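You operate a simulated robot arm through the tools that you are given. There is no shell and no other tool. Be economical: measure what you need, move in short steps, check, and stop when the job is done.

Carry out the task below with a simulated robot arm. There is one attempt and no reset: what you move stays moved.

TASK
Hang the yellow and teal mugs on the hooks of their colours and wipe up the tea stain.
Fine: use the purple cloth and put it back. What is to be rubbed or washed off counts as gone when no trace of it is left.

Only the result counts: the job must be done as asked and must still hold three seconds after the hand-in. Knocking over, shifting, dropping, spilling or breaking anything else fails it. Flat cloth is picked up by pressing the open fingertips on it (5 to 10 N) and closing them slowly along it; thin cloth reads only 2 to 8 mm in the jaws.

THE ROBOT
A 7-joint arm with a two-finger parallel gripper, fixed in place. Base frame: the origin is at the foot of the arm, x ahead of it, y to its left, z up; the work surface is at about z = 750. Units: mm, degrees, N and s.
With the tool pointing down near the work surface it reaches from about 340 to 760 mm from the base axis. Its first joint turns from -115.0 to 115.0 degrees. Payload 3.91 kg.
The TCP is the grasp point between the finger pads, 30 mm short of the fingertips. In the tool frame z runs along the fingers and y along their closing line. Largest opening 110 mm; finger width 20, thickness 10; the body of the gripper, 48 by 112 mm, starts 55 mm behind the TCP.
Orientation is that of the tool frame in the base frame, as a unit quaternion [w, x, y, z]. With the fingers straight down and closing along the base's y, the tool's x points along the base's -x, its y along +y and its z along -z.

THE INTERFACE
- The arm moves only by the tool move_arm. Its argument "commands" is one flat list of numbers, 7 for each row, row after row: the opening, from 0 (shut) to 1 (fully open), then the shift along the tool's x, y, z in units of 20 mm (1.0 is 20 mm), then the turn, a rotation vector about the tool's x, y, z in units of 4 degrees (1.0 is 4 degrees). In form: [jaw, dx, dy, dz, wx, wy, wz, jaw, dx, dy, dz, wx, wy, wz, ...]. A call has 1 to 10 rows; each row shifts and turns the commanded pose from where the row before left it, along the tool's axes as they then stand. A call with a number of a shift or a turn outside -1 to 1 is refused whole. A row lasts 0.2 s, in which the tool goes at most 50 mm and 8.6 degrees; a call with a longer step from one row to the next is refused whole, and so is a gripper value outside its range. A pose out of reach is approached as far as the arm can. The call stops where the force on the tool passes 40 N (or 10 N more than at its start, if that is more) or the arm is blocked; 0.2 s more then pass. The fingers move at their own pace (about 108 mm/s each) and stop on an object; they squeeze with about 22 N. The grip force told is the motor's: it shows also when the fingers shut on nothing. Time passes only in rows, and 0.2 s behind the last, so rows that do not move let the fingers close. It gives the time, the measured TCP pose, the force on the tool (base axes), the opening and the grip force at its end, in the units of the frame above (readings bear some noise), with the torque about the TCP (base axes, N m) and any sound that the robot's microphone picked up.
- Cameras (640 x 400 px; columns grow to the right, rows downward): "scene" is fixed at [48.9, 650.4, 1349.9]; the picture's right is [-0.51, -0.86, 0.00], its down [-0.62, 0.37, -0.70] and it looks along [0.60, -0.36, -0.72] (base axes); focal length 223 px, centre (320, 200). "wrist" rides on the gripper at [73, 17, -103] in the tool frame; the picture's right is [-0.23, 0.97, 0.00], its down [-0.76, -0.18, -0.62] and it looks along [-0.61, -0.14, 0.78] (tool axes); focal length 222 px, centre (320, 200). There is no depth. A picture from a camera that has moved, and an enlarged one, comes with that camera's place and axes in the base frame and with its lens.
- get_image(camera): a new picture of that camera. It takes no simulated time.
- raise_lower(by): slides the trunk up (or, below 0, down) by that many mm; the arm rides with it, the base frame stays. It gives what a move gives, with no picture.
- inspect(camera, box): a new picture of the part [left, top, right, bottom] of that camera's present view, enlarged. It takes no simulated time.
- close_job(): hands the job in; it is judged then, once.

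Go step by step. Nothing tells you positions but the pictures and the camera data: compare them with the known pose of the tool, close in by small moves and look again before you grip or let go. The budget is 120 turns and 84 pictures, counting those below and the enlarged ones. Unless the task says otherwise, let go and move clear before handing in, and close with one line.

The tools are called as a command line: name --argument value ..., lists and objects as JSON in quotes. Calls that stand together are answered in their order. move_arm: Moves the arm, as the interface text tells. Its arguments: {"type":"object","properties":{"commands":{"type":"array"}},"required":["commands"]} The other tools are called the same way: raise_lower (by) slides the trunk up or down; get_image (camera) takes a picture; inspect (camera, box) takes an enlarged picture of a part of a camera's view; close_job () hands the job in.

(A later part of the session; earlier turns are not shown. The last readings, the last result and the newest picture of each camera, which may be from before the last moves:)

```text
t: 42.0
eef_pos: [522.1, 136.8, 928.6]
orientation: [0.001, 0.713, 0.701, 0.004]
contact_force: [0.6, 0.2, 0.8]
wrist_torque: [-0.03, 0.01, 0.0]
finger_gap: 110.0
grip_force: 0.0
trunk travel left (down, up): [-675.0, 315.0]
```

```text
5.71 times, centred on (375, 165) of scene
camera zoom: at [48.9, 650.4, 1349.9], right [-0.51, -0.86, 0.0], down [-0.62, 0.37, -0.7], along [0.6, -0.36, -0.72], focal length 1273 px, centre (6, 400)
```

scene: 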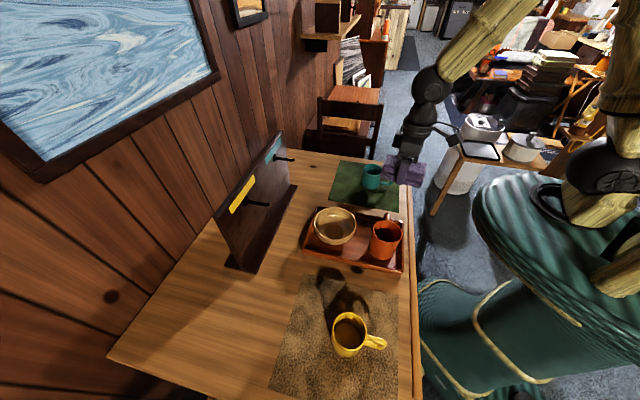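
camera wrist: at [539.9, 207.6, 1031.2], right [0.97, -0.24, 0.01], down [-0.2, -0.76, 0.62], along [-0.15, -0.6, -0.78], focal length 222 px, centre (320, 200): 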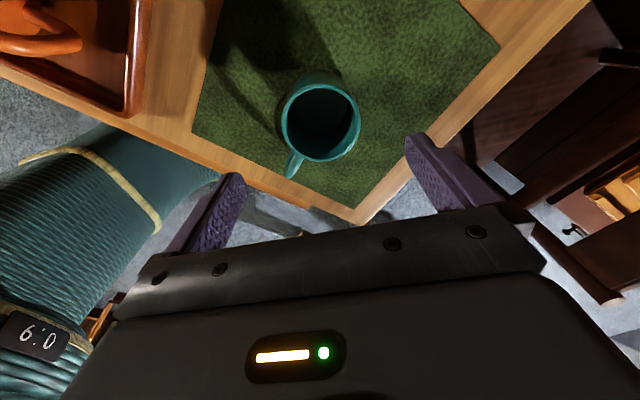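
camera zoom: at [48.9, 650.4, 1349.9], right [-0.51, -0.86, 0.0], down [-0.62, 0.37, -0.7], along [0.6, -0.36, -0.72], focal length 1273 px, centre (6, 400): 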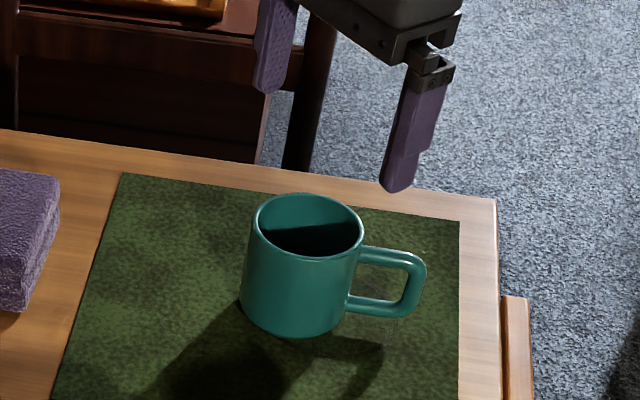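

The hand is centred over the teal mug with the jaws clear of the handle. I'll lower around the body and close.

move_arm --commands '[1, 0, 0, 1, 0, 0, 0, 1, 0, 0, 1, 0, 0, 0, 1, 0, 0, 1, 0, 0, 0, 1, 0, 0, 1, 0, 0, 0, 1, 0, 0, 1, 0, 0, 0, 1, 0, 0, 0.95, 0, 0, 0, 1, 0, 0, 0.45, 0, 0, 0]'

move_arm --commands '[0.8, 0, 0, 0, 0, 0, 0, 0.72, 0, 0, 0, 0, 0, 0, 0.66, 0, 0, 0, 0, 0, 0, 0.5, 0, 0, 0, 0, 0, 0, 0, 0, 0, 0, 0, 0, 0, 0, 0, 0, 0, 0, 0, 0]'

get_image --camera "wrist"

```text
t: 43.6
eef_pos: [524.6, 135.1, 797.7]
orientation: [0.002, 0.713, 0.701, 0.004]
contact_force: [0.1, 0.6, -0.7]
wrist_torque: [-0.03, -0.03, 0.0]
finger_gap: 110.1
grip_force: 0.0
trunk travel left (down, up): [-675.0, 315.0]
```

```text
t: 45.0
eef_pos: [522.6, 136.1, 799.8]
orientation: [0.002, 0.713, 0.701, 0.003]
contact_force: [0.0, 0.3, -0.4]
wrist_torque: [0.0, 0.09, -0.04]
finger_gap: 73.2
grip_force: 21.9
trunk travel left (down, up): [-675.0, 315.0]
```

```text
43 pictures are left
camera wrist: at [541.1, 207.6, 902.9], right [0.97, -0.24, 0.01], down [-0.2, -0.76, 0.62], along [-0.15, -0.6, -0.78], focal length 222 px, centre (320, 200)
```

wrist: 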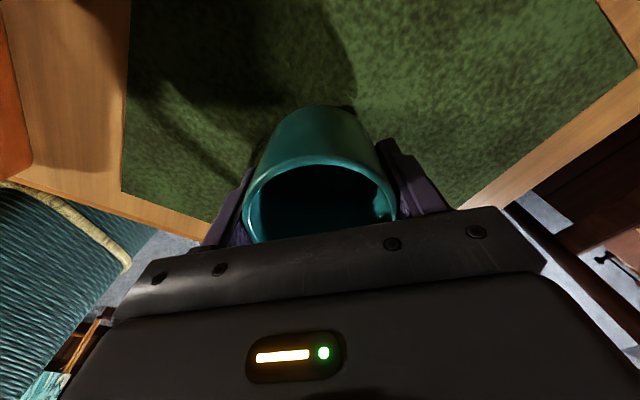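

The teal mug is gripped at 73 mm. I'll lift it gently, then turn the hand by 90° while moving towards the front of the rack.

move_arm --commands '[0, 0, 0, -0.2, 0, 0, 0, 0, 0, 0, -0.4, 0, 0, 0, 0, 0, 0, -0.6, 0, 0, 0, 0, 0, 0, -0.8, 0, 0, 0, 0, 0, 0, -1, 0, 0, -1, 0, 0, 0, -1, 0, 0, -1, 0, 0, 0, -1, 0, 0, -1, 0, 0, 0, -1, 0, 0, -1, 0, 0, 0, -1, 0, 0, -1, 0, 0, 0, -1, 0, 0, -1]'

inspect --camera "scene" --box '[325, 120, 425, 200]'

```text
t: 47.2
eef_pos: [522.2, 135.8, 959.8]
orientation: [0.002, 0.551, 0.835, 0.003]
contact_force: [-0.5, -0.3, -1.8]
wrist_torque: [0.02, -0.02, 0.02]
finger_gap: 73.8
grip_force: 22.0
trunk travel left (down, up): [-675.0, 315.0]
```

```text
5.00 times, centred on (375, 160) of scene
camera zoom: at [48.9, 650.4, 1349.9], right [-0.51, -0.86, 0.0], down [-0.62, 0.37, -0.7], along [0.6, -0.36, -0.72], focal length 1114 px, centre (45, 400)
```

zoom: 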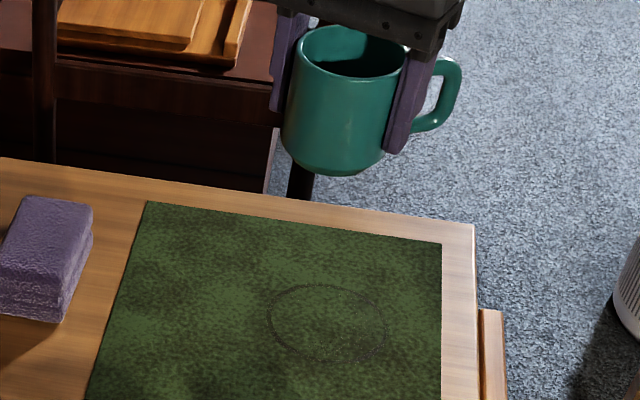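

The mug is up and the stain is clearly visible: a ring of about 90 mm centred near (507, 112). I'll continue towards the rack.

move_arm --commands '[0, 0.832, 0.073, 0, 0, 0, -1, 0, 0.825, 0.131, 0, 0, 0, -1, 0, 0.814, 0.188, 0, 0, 0, -1, 0, 0.799, 0.244, 0, 0, 0, -1, 0, 0.78, 0.299, 0, 0, 0, -1, 0, 0.757, 0.353, 0, 0, 0, -1, 0, 0.73, 0.405, 0, 0, 0, -1, 0, 0.7, 0.455, 0, 0, 0, -1, 0, 0.667, 0.503, 0, 0, 0, -1, 0, 0.63, 0.548, 0, 0, 0, -1]'

move_arm --commands '[0, 0.59, 0.59, 0, 0, 0, -1, 0, 0.548, 0.63, 0, 0, 0, -1, 0, 0.503, 0.667, 0, 0, 0, -1, 0, 0.455, 0.7, 0, 0, 0, -1, 0, 0.405, 0.73, 0, 0, 0, -1, 0, 0.353, 0.757, 0, 0, 0, -1, 0, 0, 0, 0, 0, 0, -0.5]'

get_image --camera "wrist"

inspect --camera "scene" --box '[210, 110, 370, 220]'

```text
t: 49.4
eef_pos: [471.5, 295.4, 959.4]
orientation: [0.004, 0.233, 0.973, 0.001]
contact_force: [-0.2, 0.8, -1.7]
wrist_torque: [-0.01, 0.01, 0.02]
finger_gap: 73.8
grip_force: 23.0
trunk travel left (down, up): [-675.0, 315.0]
```

```text
t: 51.0
eef_pos: [440.1, 390.0, 958.8]
orientation: [0.002, 0.008, 1.0, 0.0]
contact_force: [-0.5, -0.3, -1.7]
wrist_torque: [0.04, 0.02, 0.01]
finger_gap: 73.6
grip_force: 22.0
trunk travel left (down, up): [-675.0, 315.0]
```

```text
41 pictures are left
camera wrist: at [367.2, 407.9, 1062.0], right [0.24, 0.97, 0.0], down [0.75, -0.19, 0.63], along [0.61, -0.15, -0.78], focal length 222 px, centre (320, 200)
```

wrist: 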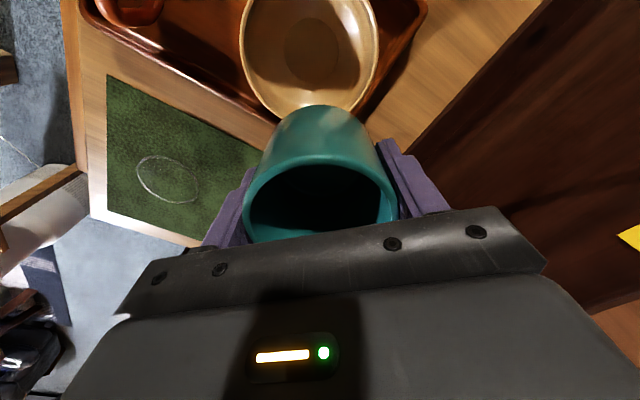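

```text
3.64 times, centred on (290, 165) of scene
camera zoom: at [48.9, 650.4, 1349.9], right [-0.51, -0.86, 0.0], down [-0.62, 0.37, -0.7], along [0.6, -0.36, -0.72], focal length 810 px, centre (429, 327)
```

zoom: 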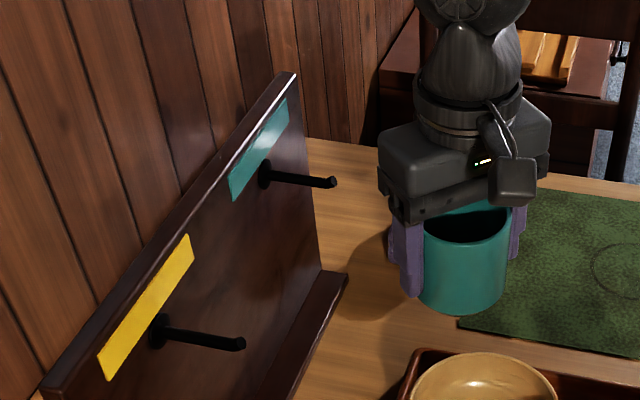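

The gripper blocks the view of the hooks, so I'll raise and step sideways to get the teal hook in the wrist view, to triangulate it.

move_arm --commands '[0, 0.11, -0.94, -0.83, 0, 0, 0, 0, 0.11, -0.94, -0.83, 0, 0, 0, 0, 0.11, -0.94, -0.83, 0, 0, 0, 0, 0.11, -0.94, -0.83, 0, 0, 0, 0, 0.11, -0.94, -0.83, 0, 0, 0, 0, 0.11, -0.94, -0.83, 0, 0, 0, 0, 0.11, -0.94, -0.83, 0, 0, 0, 0, 0.11, -0.94, -0.83, 0, 0, 0, 0, 0.11, -0.94, -0.83, 0, 0, 0]'

get_image --camera "wrist"

```text
t: 53.0
eef_pos: [415.2, 219.4, 1108.1]
orientation: [0.004, 0.009, 1.0, 0.001]
contact_force: [-0.1, -1.2, -2.5]
wrist_torque: [0.0, -0.02, -0.02]
finger_gap: 73.5
grip_force: 21.7
trunk travel left (down, up): [-675.0, 315.0]
```

```text
39 pictures are left
camera wrist: at [342.7, 238.1, 1211.0], right [0.24, 0.97, 0.0], down [0.75, -0.19, 0.63], along [0.61, -0.15, -0.78], focal length 222 px, centre (320, 200)
```

wrist: 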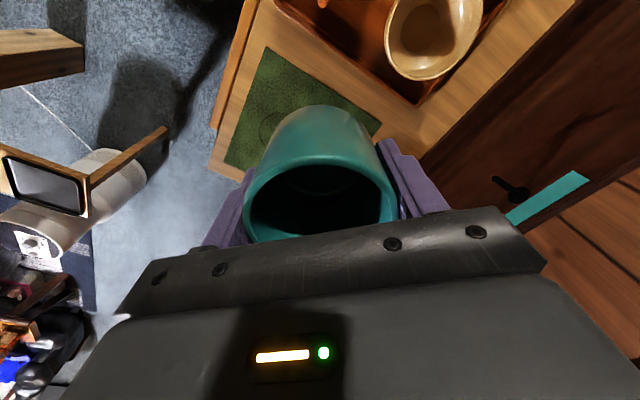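

The teal hook is visible. I'll enlarge it to read tip and root accurately.

inspect --camera "wrist" --box '[470, 150, 600, 230]'

inspect --camera "scene" --box '[240, 130, 304, 170]'

inspect --camera "scene" --box '[215, 175, 295, 225]'

```text
4.92 times, centred on (535, 190) of wrist
camera zoom: at [342.7, 238.1, 1211.0], right [0.24, 0.97, 0.0], down [0.75, -0.19, 0.63], along [0.61, -0.15, -0.78], focal length 1094 px, centre (-738, 249)
```

zoom: 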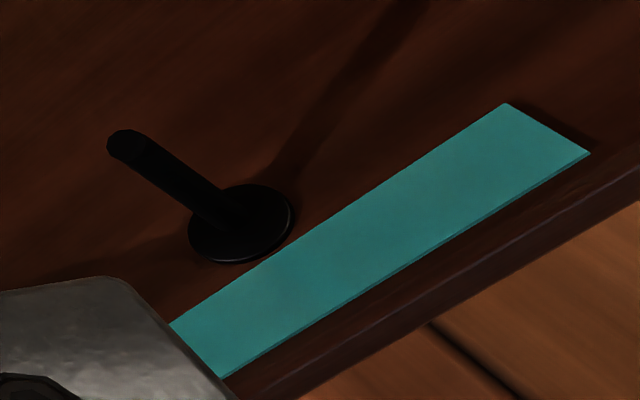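

```text
10.00 times, centred on (272, 150) of scene
camera zoom: at [48.9, 650.4, 1349.9], right [-0.51, -0.86, 0.0], down [-0.62, 0.37, -0.7], along [0.6, -0.36, -0.72], focal length 2228 px, centre (800, 700)
```

zoom: 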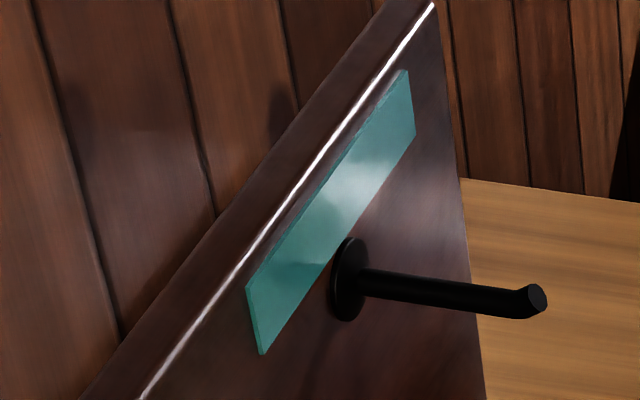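

```text
8.00 times, centred on (255, 200) of scene
camera zoom: at [48.9, 650.4, 1349.9], right [-0.51, -0.86, 0.0], down [-0.62, 0.37, -0.7], along [0.6, -0.36, -0.72], focal length 1782 px, centre (840, 200)
```

zoom: 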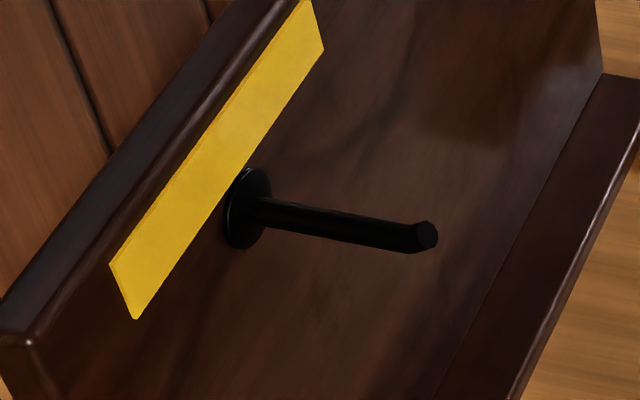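

Two views agree: the teal hook has its root at (608, 476, 949), the tip at (568, 434, 951), and its axis at 45°. I'll present the mug tilted with its handle up, yawed so that the hand stays clear of the board. First I go to a staging point in front of the hook.

move_arm --commands '[0, -0.399, 0.939, 0.6, 0, 0, -1, 0, -0.463, 0.909, 1, 0, 0, -1, 0, -0.525, 0.874, 1, 0, 0, -1, 0, -0.585, 0.8355, 1, 0, 0, -1, 0, -0.642, 0.793, 1, 0, 0, -1, 0, -0.696, 0.746, 1, 0, 0, -1, 0, -0.746, 0.696, 1, 0, 0, -0.5, 0, -0.77, 0.669, 1, 0, 0, 0, 0, -0.77, 0.669, 1, 0, 0, 0, 0, -0.77, 0.669, 1, 0, 0, 0]'

move_arm --commands '[0, 0, 0, 0, 0.707, -0.707, 0, 0, 0, 0, 0, 0.707, -0.707, 0, 0, 0, 0, 0, 0.707, -0.707, 0, 0, 0, 0, 0, 0.707, -0.707, 0, 0, 0, 0, 0, 0.707, -0.707, 0, 0, 0, 0, 0, 0.707, -0.707, 0, 0, 0, 0, 0, 0.707, -0.707, 0, 0, 0, 0, 0, 0.707, -0.707, 0]'

inspect --camera "scene" --box '[210, 110, 370, 220]'

```text
t: 55.2
eef_pos: [502.4, 406.6, 916.5]
orientation: [0.004, -0.216, 0.976, 0.0]
contact_force: [-0.5, 0.1, -2.2]
wrist_torque: [-0.01, 0.01, 0.01]
finger_gap: 73.6
grip_force: 21.5
trunk travel left (down, up): [-675.0, 315.0]
```

```text
t: 57.0
eef_pos: [500.9, 409.1, 917.5]
orientation: [0.237, -0.209, 0.937, -0.148]
contact_force: [0.7, 0.8, -2.5]
wrist_torque: [0.02, 0.01, 0.03]
finger_gap: 73.5
grip_force: 22.2
trunk travel left (down, up): [-675.0, 315.0]
```

```text
3.64 times, centred on (290, 165) of scene
camera zoom: at [48.9, 650.4, 1349.9], right [-0.51, -0.86, 0.0], down [-0.62, 0.37, -0.7], along [0.6, -0.36, -0.72], focal length 810 px, centre (429, 327)
```

zoom: 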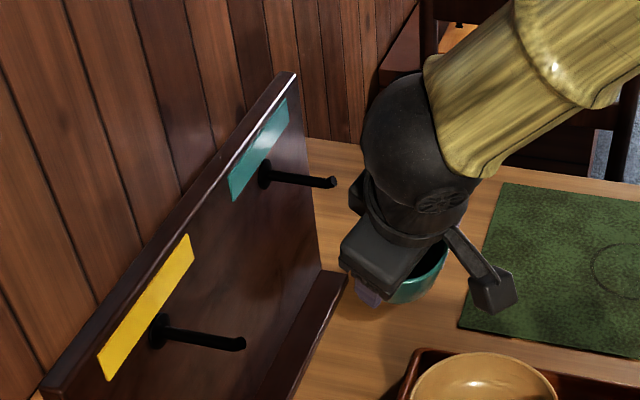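

The tilt works at 32° with no contact. I'll continue to 64°.

move_arm --commands '[0, 0, 0, 0, 0.707, -0.707, 0, 0, 0, 0, 0, 0.707, -0.707, 0, 0, 0, 0, 0, 0.707, -0.707, 0, 0, 0, 0, 0, 0.707, -0.707, 0, 0, 0, 0, 0, 0.707, -0.707, 0, 0, 0, 0, 0, 0.707, -0.707, 0, 0, 0, 0, 0, 0.707, -0.707, 0, 0, 0, 0, 0, 0.707, -0.707, 0]'

inspect --camera "scene" --box '[210, 110, 370, 220]'

get_image --camera "wrist"

```text
t: 58.8
eef_pos: [500.0, 408.2, 917.5]
orientation: [0.451, -0.184, 0.826, -0.284]
contact_force: [0.6, 1.1, -2.1]
wrist_torque: [0.03, 0.01, 0.01]
finger_gap: 73.6
grip_force: 21.8
trunk travel left (down, up): [-675.0, 315.0]
```

```text
3.64 times, centred on (290, 165) of scene
camera zoom: at [48.9, 650.4, 1349.9], right [-0.51, -0.86, 0.0], down [-0.62, 0.37, -0.7], along [0.6, -0.36, -0.72], focal length 810 px, centre (429, 327)
```

zoom: 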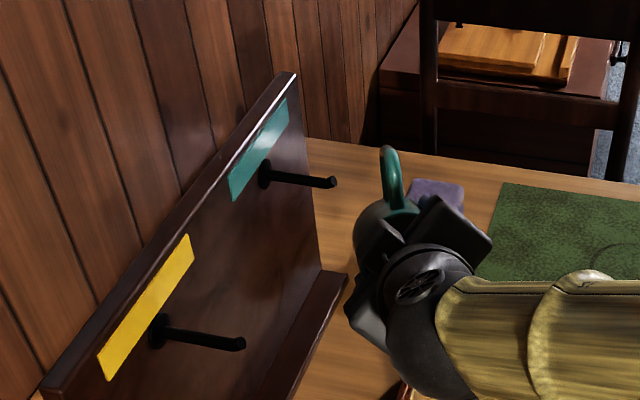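

```text
33 pictures are left
camera wrist: at [373.3, 412.4, 904.7], right [0.08, 0.88, -0.47], down [-0.12, 0.48, 0.87], along [0.99, -0.01, 0.14], focal length 222 px, centre (320, 200)
```

wrist: 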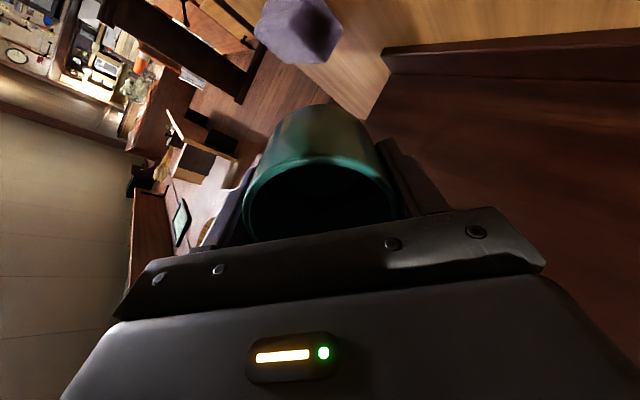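

The handle now points up, matching the prediction. I'll align the height and move partway towards the hook, then check.

move_arm --commands '[0, 0.37, 0.365, 0.25, 0, 0, 0, 0, -0.576, 0.383, 0.29, 0, 0, 0, 0, -0.576, 0.383, 0.29, 0, 0, 0]'

inspect --camera "scene" --box '[260, 130, 340, 185]'

```text
t: 59.6
eef_pos: [521.2, 430.1, 904.8]
orientation: [0.45, -0.183, 0.826, -0.285]
contact_force: [-0.1, -1.0, -1.7]
wrist_torque: [0.03, 0.02, -0.04]
finger_gap: 73.4
grip_force: 21.9
trunk travel left (down, up): [-675.0, 315.0]
```

```text
7.27 times, centred on (300, 158) of scene
camera zoom: at [48.9, 650.4, 1349.9], right [-0.51, -0.86, 0.0], down [-0.62, 0.37, -0.7], along [0.6, -0.36, -0.72], focal length 1620 px, centre (466, 509)
```

zoom: 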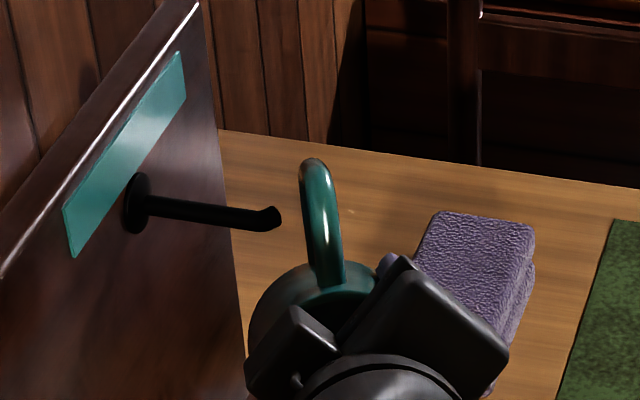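

Hole and hook line up, with the hole about 3 mm low. I'll raise slightly and slide the handle onto the hook slowly, 36 mm.

move_arm --commands '[0, -0.096, -0.095, -0.065, 0, 0, 0, 0, -0.307, 0.204, 0.154, 0, 0, 0, 0, -0.307, 0.204, 0.154, 0, 0, 0, 0, -0.307, 0.204, 0.154, 0, 0, 0]'

inspect --camera "scene" --box '[260, 130, 340, 185]'

```text
t: 60.6
eef_pos: [539.6, 446.3, 909.3]
orientation: [0.45, -0.182, 0.826, -0.286]
contact_force: [0.0, 0.3, -2.2]
wrist_torque: [0.01, 0.03, 0.03]
finger_gap: 73.4
grip_force: 22.4
trunk travel left (down, up): [-675.0, 315.0]
```

```text
7.27 times, centred on (300, 158) of scene
camera zoom: at [48.9, 650.4, 1349.9], right [-0.51, -0.86, 0.0], down [-0.62, 0.37, -0.7], along [0.6, -0.36, -0.72], focal length 1620 px, centre (466, 509)
```

zoom: 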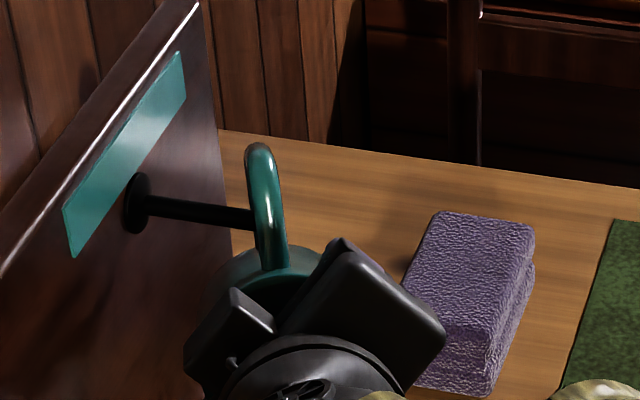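

No contact, and the hook tip is inside the loop. I'll go 11 mm further.

move_arm --commands '[0, -0.211, 0.14, 0.106, 0, 0, 0, 0, -0.211, 0.14, 0.106, 0, 0, 0, 0, 0, 0, 0, 0, 0, 0]'

inspect --camera "scene" --box '[260, 130, 340, 185]'

```text
t: 61.4
eef_pos: [546.0, 453.1, 908.9]
orientation: [0.45, -0.182, 0.826, -0.286]
contact_force: [-0.4, -0.9, -2.2]
wrist_torque: [-0.03, 0.03, 0.0]
finger_gap: 73.2
grip_force: 22.0
trunk travel left (down, up): [-675.0, 315.0]
```

```text
7.27 times, centred on (300, 158) of scene
camera zoom: at [48.9, 650.4, 1349.9], right [-0.51, -0.86, 0.0], down [-0.62, 0.37, -0.7], along [0.6, -0.36, -0.72], focal length 1620 px, centre (466, 509)
```

zoom: 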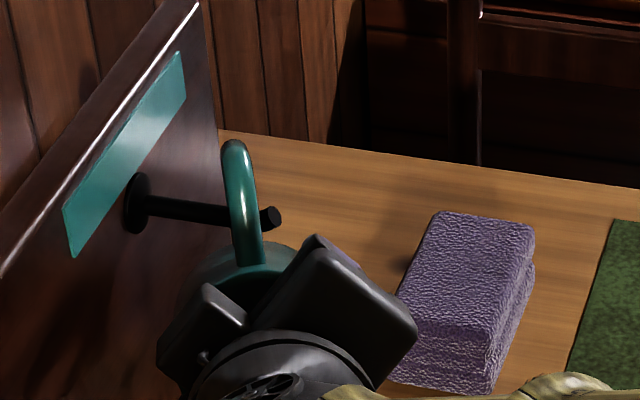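

The hook tip emerges on the near side of the loop, and there's no contact force. I'll lower until the handle bears on the hook.

move_arm --commands '[0, 0.128, 0.127, 0.086, 0, 0, 0, 0, 0.128, 0.127, 0.086, 0, 0, 0, 0, 0.128, 0.127, 0.086, 0, 0, 0, 0, 0.096, 0.095, 0.065, 0, 0, 0, 0, 0, 0, 0, 0, 0, 0]'

```text
t: 62.6
eef_pos: [546.8, 452.9, 891.8]
orientation: [0.451, -0.183, 0.826, -0.285]
contact_force: [0.6, 0.6, -1.3]
wrist_torque: [-0.03, 0.01, 0.0]
finger_gap: 73.4
grip_force: 21.3
trunk travel left (down, up): [-675.0, 315.0]
```

move_arm --commands '[0, 0.064, 0.064, 0.043, 0, 0, 0, 0, 0.064, 0.064, 0.043, 0, 0, 0, 0, 0, 0, 0, 0, 0, 0]'

inspect --camera "scene" --box '[260, 130, 340, 185]'

```text
t: 63.4
eef_pos: [546.3, 453.3, 890.6]
orientation: [0.451, -0.183, 0.826, -0.284]
contact_force: [4.4, 1.1, 8.3]
wrist_torque: [-0.14, -0.09, 0.06]
finger_gap: 73.5
grip_force: 22.0
trunk travel left (down, up): [-675.0, 315.0]
```

```text
7.27 times, centred on (300, 158) of scene
camera zoom: at [48.9, 650.4, 1349.9], right [-0.51, -0.86, 0.0], down [-0.62, 0.37, -0.7], along [0.6, -0.36, -0.72], focal length 1620 px, centre (466, 509)
```

zoom: 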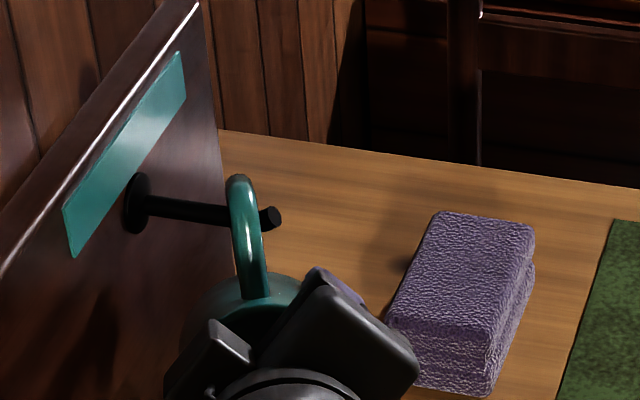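

The handle bears on the hook at the predicted height. I'll relieve the load slightly, open, and back out along the tool axis.

move_arm --commands '[0, -0.03, -0.03, -0.02, 0, 0, 0, 0.7, 0, 0, 0, 0, 0, 0, 0.74, 0, 0, 0, 0, 0, 0, 0.82, 0, 0, 0, 0, 0, 0, 0.95, 0, 0, 0, 0, 0, 0, 0.95, 0, 0, -0.4, 0, 0, 0, 0.95, 0, 0, -0.7, 0, 0, 0, 0.95, 0, 0, -1, 0, 0, 0, 0.95, 0, 0, -1, 0, 0, 0, 0.95, 0, 0, -1, 0, 0, 0]'

inspect --camera "scene" --box '[220, 120, 340, 200]'

```text
t: 65.6
eef_pos: [475.9, 478.4, 926.0]
orientation: [0.45, -0.183, 0.826, -0.285]
contact_force: [0.9, -0.9, 0.7]
wrist_torque: [0.0, -0.02, 0.0]
finger_gap: 104.7
grip_force: 0.1
trunk travel left (down, up): [-675.0, 315.0]
```

```text
5.00 times, centred on (280, 160) of scene
camera zoom: at [48.9, 650.4, 1349.9], right [-0.51, -0.86, 0.0], down [-0.62, 0.37, -0.7], along [0.6, -0.36, -0.72], focal length 1114 px, centre (520, 400)
```

zoom: 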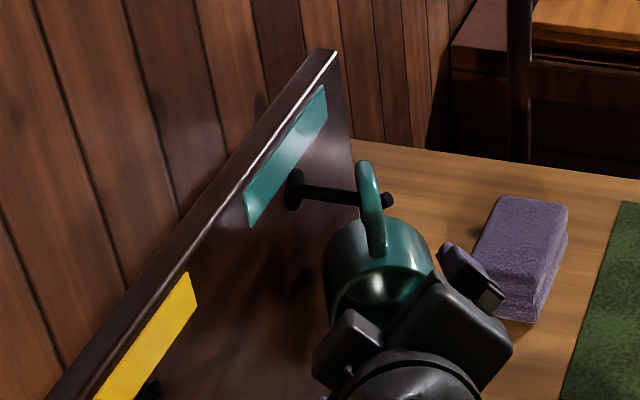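

The teal mug hangs on the teal hook. I'll back the hand away from the rack and bring it upright.

move_arm --commands '[0.95, 0.5, -0.33, -0.5, 0, 0, 0, 0.95, 0.768, -0.511, -0.386, 0, 0, 0, 0.95, 0.768, -0.511, -0.386, 0, 0, 0, 0.95, 0.768, -0.511, -0.386, 0, 0, 0, 1, 0, 0, 0, -0.707, 0.707, 0, 1, 0, 0, 0, -0.707, 0.707, 0, 1, 0, 0, 0, -0.707, 0.707, 0, 1, 0, 0, 0, -0.707, 0.707, 0, 1, 0, 0, 0, -0.707, 0.707, 0, 1, 0, 0, 0, -0.707, 0.707, 0]'

move_arm --commands '[1, 0, 0, 0, -0.707, 0.707, 0, 1, 0, 0, 0, -0.707, 0.707, 0, 1, 0, 0, 0, -0.707, 0.707, 0, 1, 0, 0, 0, -0.707, 0.707, 0, 1, 0, 0, 0, -0.707, 0.707, 0, 1, 0, 0, 0, -0.707, 0.707, 0, 1, 0, 0, 0, -0.707, 0.707, 0, 1, 0, 0, 0, -0.707, 0.707, 0, 1, 0, 0, 0, -0.707, 0.707, 0, 1, 0, 0, 0, -0.707, 0.707, 0]'

inspect --camera "scene" --box '[220, 120, 340, 200]'

```text
t: 67.8
eef_pos: [421.6, 427.1, 928.3]
orientation: [0.292, -0.203, 0.917, -0.183]
contact_force: [0.6, -0.2, 0.5]
wrist_torque: [0.04, 0.01, 0.01]
finger_gap: 110.0
grip_force: 0.1
trunk travel left (down, up): [-675.0, 315.0]
```

```text
t: 70.0
eef_pos: [421.2, 428.1, 928.3]
orientation: [0.003, -0.216, 0.976, 0.001]
contact_force: [0.2, -0.2, 0.2]
wrist_torque: [0.01, -0.01, 0.01]
finger_gap: 110.1
grip_force: 0.0
trunk travel left (down, up): [-675.0, 315.0]
```

```text
5.00 times, centred on (280, 160) of scene
camera zoom: at [48.9, 650.4, 1349.9], right [-0.51, -0.86, 0.0], down [-0.62, 0.37, -0.7], along [0.6, -0.36, -0.72], focal length 1114 px, centre (520, 400)
```

zoom: 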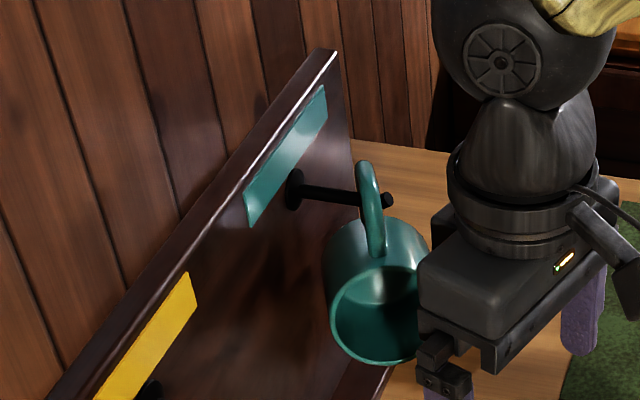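

The teal mug hangs freely. Now I travel to above the yellow mug, turning the hand for its grasp.

move_arm --commands '[1, 0.664, 0.651, 0, 0, 0, 1, 1, 0.708, 0.603, 0, 0, 0, 1, 1, 0.749, 0.552, 0, 0, 0, 1, 1, 0.785, 0.498, 0, 0, 0, 1, 1, 0.818, 0.442, 0, 0, 0, 1, 1, 0.847, 0.384, 0, 0, 0, 1, 1, 0.872, 0.324, 0, 0, 0, 0, 1, 0.872, 0.324, 0, 0, 0, 0, 1, 0.872, 0.324, 0, 0, 0, 0, 1, 0.872, 0.324, 0, 0, 0, 0]'

move_arm --commands '[1, 0.872, 0.324, 0, 0, 0, 0, 1, 0.872, 0.324, 0, 0, 0, 0, 1, 0.872, 0.324, 0, 0, 0, 0, 1, 0.872, 0.324, 0, 0, 0, 0, 1, 0.872, 0.324, 0, 0, 0, 0, 1, 0.872, 0.324, 0, 0, 0, 0, 1, 0.872, 0.324, 0, 0, 0, 0]'

get_image --camera "wrist"

```text
t: 72.2
eef_pos: [245.2, 490.3, 925.3]
orientation: [0.004, -0.01, 1.0, 0.0]
contact_force: [0.3, 0.1, 0.6]
wrist_torque: [0.0, 0.03, -0.03]
finger_gap: 110.1
grip_force: 0.0
trunk travel left (down, up): [-675.0, 315.0]
```

```text
t: 73.8
eef_pos: [122.5, 533.9, 925.9]
orientation: [0.004, -0.009, 1.0, 0.0]
contact_force: [-0.9, 0.0, -0.1]
wrist_torque: [0.0, 0.02, 0.05]
finger_gap: 110.1
grip_force: 0.0
trunk travel left (down, up): [-675.0, 315.0]
```

```text
26 pictures are left
camera wrist: at [48.6, 548.3, 1028.0], right [0.21, 0.98, 0.0], down [0.76, -0.16, 0.63], along [0.62, -0.13, -0.78], focal length 222 px, centre (320, 200)
```

wrist: 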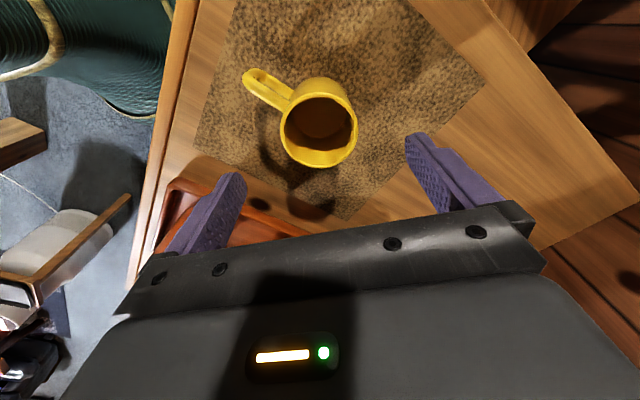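

The yellow mug is centred near (125, 532) and its handle is about 43° from the closing line. I'll lower around it and close.

move_arm --commands '[1, -0.125, -0.1, 1, 0, 0, 0, 1, 0, 0, 1, 0, 0, 0, 1, 0, 0, 1, 0, 0, 0, 1, 0, 0, 1, 0, 0, 0, 1, 0, 0, 1, 0, 0, 0, 1, 0, 0, 0.9, 0, 0, 0, 1, 0, 0, 0.4, 0, 0, 0]'

move_arm --commands '[0.8, 0, 0, 0, 0, 0, 0, 0.72, 0, 0, 0, 0, 0, 0, 0.66, 0, 0, 0, 0, 0, 0, 0.5, 0, 0, 0, 0, 0, 0, 0, 0, 0, 0, 0, 0, 0, 0, 0, 0, 0, 0, 0, 0]'

inspect --camera "scene" --box '[300, 270, 420, 370]'

```text
t: 75.4
eef_pos: [126.1, 531.6, 798.3]
orientation: [0.003, -0.008, 1.0, 0.001]
contact_force: [0.4, 0.0, -0.3]
wrist_torque: [0.0, 0.0, 0.0]
finger_gap: 109.9
grip_force: 0.1
trunk travel left (down, up): [-675.0, 315.0]
```

```text
t: 76.8
eef_pos: [125.6, 531.9, 800.0]
orientation: [0.003, -0.009, 1.0, 0.001]
contact_force: [1.1, -0.8, -0.3]
wrist_torque: [-0.09, -0.04, 0.02]
finger_gap: 73.3
grip_force: 21.7
trunk travel left (down, up): [-675.0, 315.0]
```

```text
4.00 times, centred on (360, 320) of scene
camera zoom: at [48.9, 650.4, 1349.9], right [-0.51, -0.86, 0.0], down [-0.62, 0.37, -0.7], along [0.6, -0.36, -0.72], focal length 891 px, centre (160, -280)
```

zoom: 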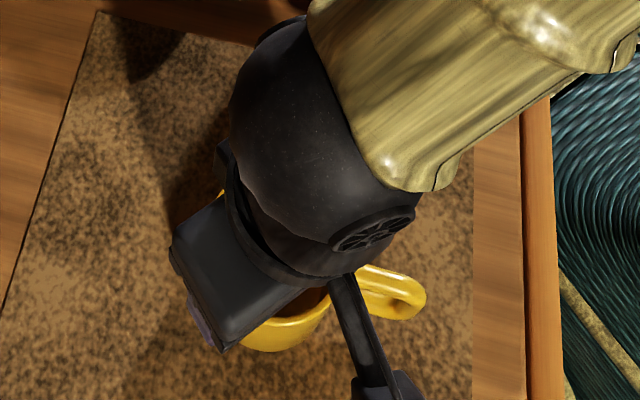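

The yellow mug is gripped at 73 mm. I'll lift it and carry it towards the rack while turning the hand.

move_arm --commands '[0, 0, 0, -0.2, 0, 0, 0, 0, 0, 0, -0.4, 0, 0, 0, 0, 0, 0, -0.6, 0, 0, 0, 0, 0, 0, -0.8, 0, 0, 0, 0, 0, 0, -1, 0, 0, -1, 0, 0, 0, -1, 0, 0, -1, 0, 0, 0, -1, 0, 0, -1, 0, 0, 0, -1, 0, 0, -1, 0, 0, 0, -1, 0, 0, -1, 0, 0, 0, -1, 0, 0, -1]'

move_arm --commands '[0, -0.508, -0.21, 0, 0, 0, -1, 0, -0.492, -0.245, 0, 0, 0, -1, 0, -0.474, -0.279, 0, 0, 0, -1, 0, -0.453, -0.312, 0, 0, 0, -1, 0, -0.43, -0.342, 0, 0, 0, -1, 0, -0.4055, -0.3716, 0, 0, 0, -1, 0, -0.3786, -0.399, 0, 0, 0, -1, 0, -0.35, -0.4244, 0, 0, 0, -1, 0, -0.319, -0.4478, 0, 0, 0, -1, 0, -0.287, -0.469, 0, 0, 0, -1]'

move_arm --commands '[0, -0.254, -0.488, 0, 0, 0, -1, 0, -0.219, -0.504, 0, 0, 0, -1, 0, -0.1836, -0.5185, 0, 0, 0, -1, 0, -0.147, -0.53, 0, 0, 0, -1, 0, -0.11, -0.539, 0, 0, 0, -1, 0, -0.072, -0.545, 0, 0, 0, -1, 0, -0.034, -0.549, 0, 0, 0, -1, 0, 0.005, -0.55, 0, 0, 0, -1, 0, 0.043, -0.548, 0, 0, 0, -1, 0, 0.081, -0.544, 0, 0, 0, -1]'

get_image --camera "scene"

```text
t: 79.0
eef_pos: [124.8, 531.9, 961.2]
orientation: [0.004, -0.217, 0.976, -0.001]
contact_force: [-0.2, -0.8, -1.9]
wrist_torque: [-0.01, 0.06, -0.01]
finger_gap: 73.5
grip_force: 22.0
trunk travel left (down, up): [-675.0, 315.0]
```

```text
t: 81.2
eef_pos: [234.4, 536.7, 960.5]
orientation: [0.003, -0.538, 0.843, -0.002]
contact_force: [0.5, 1.2, -1.9]
wrist_torque: [-0.01, -0.01, 0.03]
finger_gap: 73.4
grip_force: 22.2
trunk travel left (down, up): [-675.0, 315.0]
```

```text
t: 83.4
eef_pos: [344.8, 541.8, 961.2]
orientation: [-0.003, 0.794, -0.608, 0.003]
contact_force: [-0.7, -0.4, -2.3]
wrist_torque: [0.04, 0.01, 0.02]
finger_gap: 73.5
grip_force: 21.7
trunk travel left (down, up): [-675.0, 315.0]
```

```text
24 pictures are left
```

scene: 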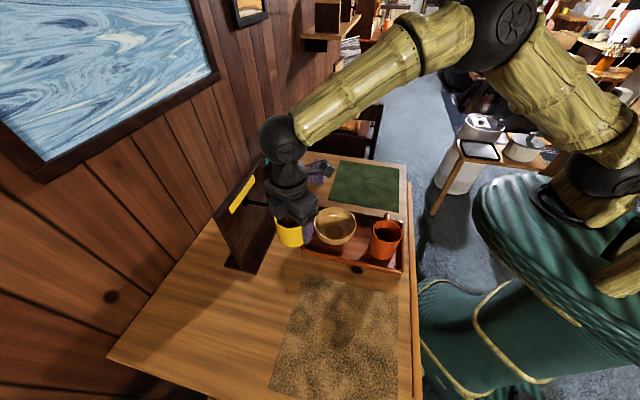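

The dark blob vanished with the mug (it was a shadow), so the brown mat is clean. I'll finish the turn, lower to the hook's approach height and begin the tilt.

move_arm --commands '[0, 0.119, -0.537, 1, 0, 0, -1, 0, 0.156, -0.527, 1, 0, 0, -1, 0, 0, 0, 0.6, 0, 0, -0.3, 0, 0, 0, 0, 0.716, 0.698, 0, 0, 0, 0, 0, 0.716, 0.698, 0, 0, 0, 0, 0, 0.716, 0.698, 0, 0, 0, 0, 0, 0.716, 0.698, 0, 0, 0, 0, 0, 0.716, 0.698, 0, 0, 0, 0, 0, 0.716, 0.698, 0]'

move_arm --commands '[0, 0, 0, 0, 0.716, 0.698, 0, 0, 0, 0, 0, 0.716, 0.698, 0, 0, 0, 0, 0, 0.716, 0.698, 0, 0, 0, 0, 0, 0.716, 0.698, 0, 0, 0, 0, 0, 0.716, 0.698, 0, 0, 0, 0, 0, 0.716, 0.698, 0, 0, 0, 0, 0, 0.716, 0.698, 0, 0, 0, 0, 0, 0.716, 0.698, 0, 0, 0, 0, 0, 0.716, 0.698, 0, 0, 0, 0, 0, 0.716, 0.698, 0]'

inspect --camera "scene" --box '[220, 160, 340, 260]'

```text
t: 85.4
eef_pos: [368.5, 542.2, 910.0]
orientation: [-0.049, 0.821, -0.53, 0.206]
contact_force: [-0.8, -1.1, -2.2]
wrist_torque: [0.01, 0.01, 0.01]
finger_gap: 73.4
grip_force: 21.3
trunk travel left (down, up): [-675.0, 315.0]
```

```text
t: 87.6
eef_pos: [366.7, 542.3, 908.7]
orientation: [-0.121, 0.71, -0.46, 0.519]
contact_force: [0.5, -0.3, -2.0]
wrist_torque: [-0.02, 0.05, -0.01]
finger_gap: 73.6
grip_force: 22.1
trunk travel left (down, up): [-675.0, 315.0]
```

```text
4.00 times, centred on (280, 210) of scene
camera zoom: at [48.9, 650.4, 1349.9], right [-0.51, -0.86, 0.0], down [-0.62, 0.37, -0.7], along [0.6, -0.36, -0.72], focal length 891 px, centre (480, 160)
```

zoom: 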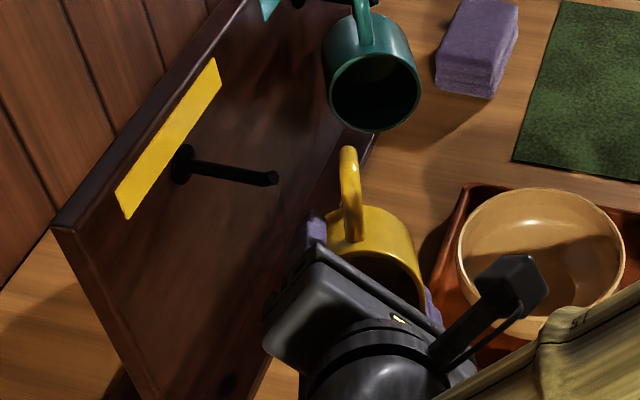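

The yellow handle points up and its hole lines up with the hook. I'll advance 54 mm slowly along the hook axis and check.

move_arm --commands '[0, -0.236, -0.342, 0.172, 0, 0, 0, 0, -0.236, -0.342, 0.172, 0, 0, 0, 0, -0.236, -0.342, 0.172, 0, 0, 0, 0, -0.236, -0.342, 0.172, 0, 0, 0, 0, -0.236, -0.342, 0.172, 0, 0, 0, 0, -0.236, -0.342, 0.172, 0, 0, 0]'

inspect --camera "scene" --box '[220, 170, 300, 225]'

```text
t: 89.0
eef_pos: [405.5, 580.0, 910.0]
orientation: [-0.119, 0.71, -0.461, 0.518]
contact_force: [-1.2, -0.2, -2.6]
wrist_torque: [0.0, 0.03, 0.02]
finger_gap: 73.6
grip_force: 21.9
trunk travel left (down, up): [-675.0, 315.0]
```

```text
7.27 times, centred on (260, 198) of scene
camera zoom: at [48.9, 650.4, 1349.9], right [-0.51, -0.86, 0.0], down [-0.62, 0.37, -0.7], along [0.6, -0.36, -0.72], focal length 1620 px, centre (756, 218)
```

zoom: 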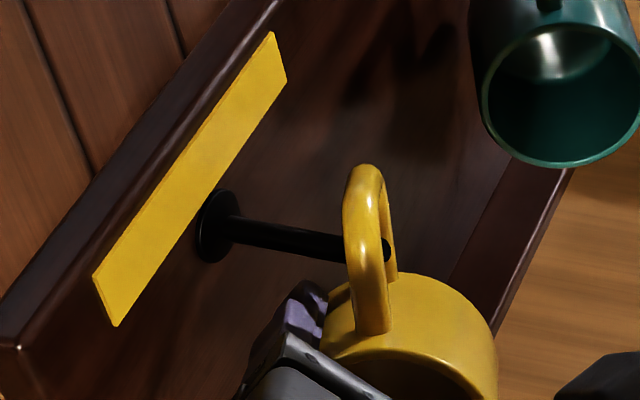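

The hook tip is visibly inside the loop. I'll go 11 mm further and lower towards the hook.

move_arm --commands '[0, -0.144, -0.209, 0.105, 0, 0, 0, 0, -0.144, -0.209, 0.105, 0, 0, 0, 0, -0.125, 0.13, 0.086, 0, 0, 0, 0, -0.125, 0.13, 0.086, 0, 0, 0, 0, -0.125, 0.13, 0.086, 0, 0, 0, 0, -0.06, 0.065, 0.043, 0, 0, 0, 0, 0, 0, 0, 0, 0, 0]'

inspect --camera "scene" --box '[220, 170, 300, 225]'

```text
t: 90.6
eef_pos: [412.8, 587.2, 895.1]
orientation: [-0.12, 0.71, -0.46, 0.519]
contact_force: [0.0, -0.2, -2.9]
wrist_torque: [0.0, 0.0, 0.03]
finger_gap: 73.3
grip_force: 21.7
trunk travel left (down, up): [-675.0, 315.0]
```

```text
7.27 times, centred on (260, 198) of scene
camera zoom: at [48.9, 650.4, 1349.9], right [-0.51, -0.86, 0.0], down [-0.62, 0.37, -0.7], along [0.6, -0.36, -0.72], focal length 1620 px, centre (756, 218)
```

zoom: 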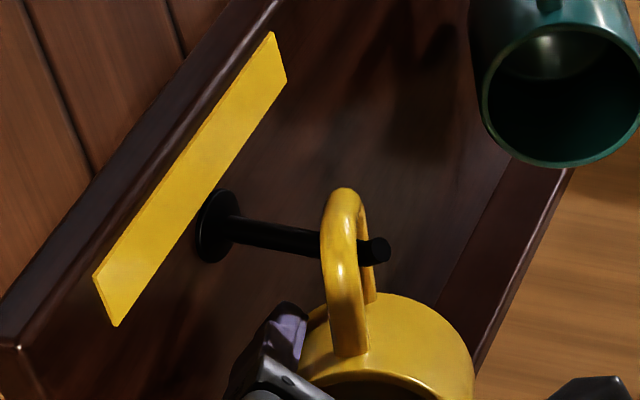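

move_arm --commands '[0, -0.063, 0.065, 0.043, 0, 0, 0, 0, -0.063, 0.065, 0.043, 0, 0, 0, 0, -0.063, 0.065, 0.043, 0, 0, 0, 0, 0, 0, 0, 0, 0, 0]'

```text
t: 91.6
eef_pos: [413.3, 586.3, 892.9]
orientation: [-0.12, 0.709, -0.461, 0.519]
contact_force: [3.9, -3.9, 18.4]
wrist_torque: [0.07, -0.4, 0.0]
finger_gap: 73.8
grip_force: 22.6
trunk travel left (down, up): [-675.0, 315.0]
```

The handle bears on the hook. I'll relieve the load, open only a little because of the board, and back out.

move_arm --commands '[0, 0.1, -0.104, -0.069, 0, 0, 0, 0.7, 0, 0, 0, 0, 0, 0, 0.74, 0, 0, 0, 0, 0, 0, 0.79, 0, 0, 0, 0, 0, 0, 0.82, 0, 0, 0, 0, 0, 0, 0.82, 0, 0, -0.4, 0, 0, 0, 0.82, 0, 0, -0.7, 0, 0, 0, 0.82, 0, 0, -1, 0, 0, 0, 0.82, 0, 0, -1, 0, 0, 0, 0.82, 0, 0, -1, 0, 0, 0]'

inspect --camera "scene" --box '[210, 150, 330, 240]'

```text
t: 93.8
eef_pos: [342.9, 614.5, 928.7]
orientation: [-0.121, 0.711, -0.459, 0.519]
contact_force: [0.8, -0.2, 0.5]
wrist_torque: [0.03, 0.02, -0.01]
finger_gap: 90.1
grip_force: 0.1
trunk travel left (down, up): [-675.0, 315.0]
```

```text
4.44 times, centred on (270, 195) of scene
camera zoom: at [48.9, 650.4, 1349.9], right [-0.51, -0.86, 0.0], down [-0.62, 0.37, -0.7], along [0.6, -0.36, -0.72], focal length 990 px, centre (542, 222)
```

zoom: 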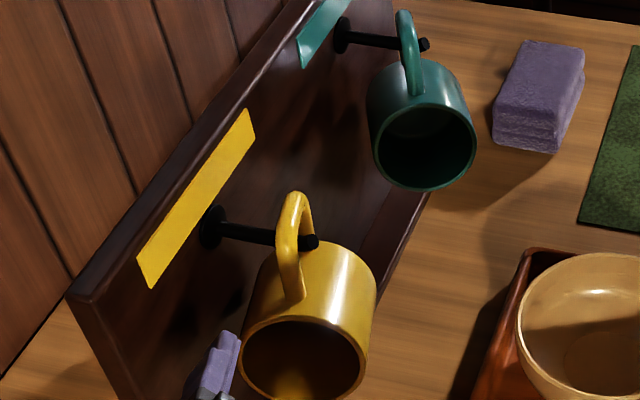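

Both mugs hang on their own hooks. I'll back off, untilt the hand and return towards the cloth, high enough to clear the mugs.

move_arm --commands '[0.82, 0, 0, -1, 0, 0, 0, 0.82, 0, 0, -1, 0, 0, 0, 0.82, 0.524, 0.76, -0.383, 0, 0, 0, 0.82, 0.524, 0.76, -0.383, 0, 0, 0, 0.82, 0.524, 0.76, -0.383, 0, 0, 0, 0.82, 0.524, 0.76, -0.383, 0, 0, 0, 1, 0, 0, 0, -0.716, -0.698, 0, 1, 0, 0, 0, -0.716, -0.698, 0, 1, 0, 0, 0, -0.716, -0.698, 0, 1, 0, 0, 0, -0.716, -0.698, 0]'

move_arm --commands '[1, 0, 0, 0, -0.716, -0.698, 0, 1, 0, 0, 0, -0.716, -0.698, 0, 1, 0, 0, 0, -0.716, -0.698, 0, 1, 0, 0, 0, -0.716, -0.698, 0, 1, 0, 0, 0, -0.716, -0.698, 0, 1, 0, 0, 0, -0.716, -0.698, 0, 1, 0, 0, 0, -0.716, -0.698, 0, 1, 0, 0, 0, -0.716, -0.698, 0, 1, 0, 0, 0, -0.716, -0.698, 0, 1, 0, 0, 0, -0.716, -0.698, 0]'

move_arm --commands '[1, 0, 0, 0, -0.716, -0.698, 0, 1, 0, 0, 0, -0.716, -0.698, 0, 1, 0.574, -0.353, -0.5, 0, 0, 1, 1, 0.548, -0.392, -0.5, 0, 0, 1, 1, 0.519, -0.43, -0.5, 0, 0, 1, 1, 0.488, -0.465, -0.5, 0, 0, 1, 1, 0.4545, -0.498, -0.5, 0, 0, 1, 1, 0.4187, -0.528, -0.5, 0, 0, 1, 1, 0.381, -0.556, -0.5, 0, 0, 1, 1, 0.341, -0.581, -0.5, 0, 0, 1]'

```text
t: 96.0
eef_pos: [251.8, 569.1, 945.8]
orientation: [-0.093, 0.766, -0.496, 0.398]
contact_force: [-0.4, 0.5, -0.1]
wrist_torque: [0.0, 0.03, -0.03]
finger_gap: 110.1
grip_force: 0.2
trunk travel left (down, up): [-675.0, 315.0]
```

```text
t: 98.2
eef_pos: [253.3, 568.7, 945.6]
orientation: [-0.017, 0.838, -0.541, 0.069]
contact_force: [0.1, 0.1, -0.7]
wrist_torque: [0.02, 0.03, 0.0]
finger_gap: 110.0
grip_force: 0.1
trunk travel left (down, up): [-675.0, 315.0]
```

```text
t: 100.4
eef_pos: [342.4, 507.0, 1026.4]
orientation: [0.005, -0.657, 0.754, -0.001]
contact_force: [-0.4, 0.4, -0.5]
wrist_torque: [0.01, -0.02, 0.0]
finger_gap: 110.1
grip_force: 0.1
trunk travel left (down, up): [-675.0, 315.0]
```

All as computed. Continuing towards the cloth.

move_arm --commands '[1, 0.2997, -0.604, 0, 0, 0, 1, 1, 0.257, -0.623, 0, 0, 0, 1, 1, 0.2127, -0.6395, 0, 0, 0, 1, 1, 0.1676, -0.653, 0, 0, 0, 1, 1, 0.1217, -0.663, 0, 0, 0, 1, 1, 0.075, -0.67, 0, 0, 0, 1, 1, 0.028, -0.673, 0, 0, 0, 1, 1, -0.019, -0.674, 0, 0, 0, 1, 1, -0.066, -0.671, 0, 0, 0, 1, 1, -0.112, -0.6645, 0, 0, 0, 1]'

move_arm --commands '[1, -0.1585, -0.655, 0, 0, 0, 1, 1, -0.204, -0.642, 0, 0, 0, 1, 1, -0.248, -0.627, 0, 0, 0, 1, 1, -0.291, -0.608, 0, 0, 0, 1, 1, -0.333, -0.586, 0, 0, 0, 1, 1, -0.373, -0.561, 0, 0, 0, 1, 1, -0.411, -0.534, 0, 0, 0, 1, 1, -0.4475, -0.504, 0, 0, 0, 1, 1, -0.4816, -0.4716, 0, 0, 0, 1, 1, -0.513, -0.437, 0, 0, 0, 1]'

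move_arm --commands '[1, -0.5425, -0.4, 0, 0, 0, 1, 1, -0.569, -0.361, 0, 0, 0, 1, 1, -0.593, -0.3206, 0, 0, 0, 1, 1, -0.614, -0.278, 0, 0, 0, 1, 1, -0.632, -0.235, 0, 0, 0, 1, 1, -0.6466, -0.19, 0, 0, 0, 1, 1, -0.658, -0.145, 0, 0, 0, 1, 1, -0.667, -0.0985, 0, 0, 0, 1, 1, -0.672, -0.052, 0, 0, 0, 1, 1, -0.674, -0.005, 0, 0, 0, 1]'

```text
t: 102.6
eef_pos: [453.4, 433.4, 1026.5]
orientation: [0.004, -0.359, 0.933, -0.001]
contact_force: [0.3, 0.7, -0.4]
wrist_torque: [0.0, 0.0, -0.04]
finger_gap: 110.0
grip_force: 0.0
trunk travel left (down, up): [-675.0, 315.0]
```

```text
t: 104.8
eef_pos: [565.2, 356.3, 1027.8]
orientation: [0.004, -0.018, 1.0, 0.001]
contact_force: [0.6, 0.5, 0.2]
wrist_torque: [0.0, 0.03, 0.0]
finger_gap: 109.9
grip_force: 0.0
trunk travel left (down, up): [-675.0, 315.0]
```

```text
t: 107.0
eef_pos: [677.4, 280.6, 1027.9]
orientation: [0.004, 0.325, 0.946, 0.002]
contact_force: [-0.4, -0.4, -0.3]
wrist_torque: [-0.01, 0.05, -0.01]
finger_gap: 110.0
grip_force: 0.0
trunk travel left (down, up): [-675.0, 315.0]
```

Over the cloth. I'll finish the turn, lower around it and grip as before.

move_arm --commands '[0.87, 0.05, -0.08, 0.9, 0, 0, 1, 0.87, 0, 0, 1, 0, 0, 1, 0.87, 0, 0, 1, 0, 0, 0, 0.87, 0, 0, 1, 0, 0, 0, 0.87, 0, 0, 1, 0, 0, 0, 0.87, 0, 0, 1, 0, 0, 0, 0.87, 0, 0, 1, 0, 0, 0, 0.87, 0, 0, 1, 0, 0, 0, 0.87, 0, 0, 0.9, 0, 0, 0]'

get_image --camera "wrist"

```text
t: 109.0
eef_pos: [676.6, 280.9, 853.3]
orientation: [0.003, 0.389, 0.921, 0.002]
contact_force: [0.2, 0.5, -0.8]
wrist_torque: [0.01, 0.02, 0.02]
finger_gap: 95.7
grip_force: 0.1
trunk travel left (down, up): [-675.0, 315.0]
```

```text
19 pictures are left
camera wrist: at [636.8, 344.4, 955.7], right [0.86, 0.52, 0.01], down [0.4, -0.67, 0.62], along [0.33, -0.53, -0.78], focal length 222 px, centre (320, 200)
```

wrist: 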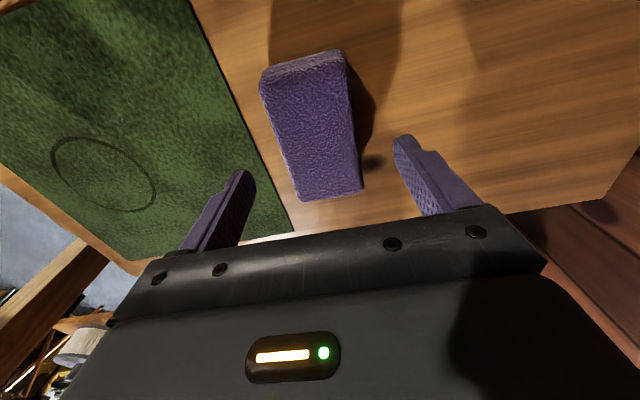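

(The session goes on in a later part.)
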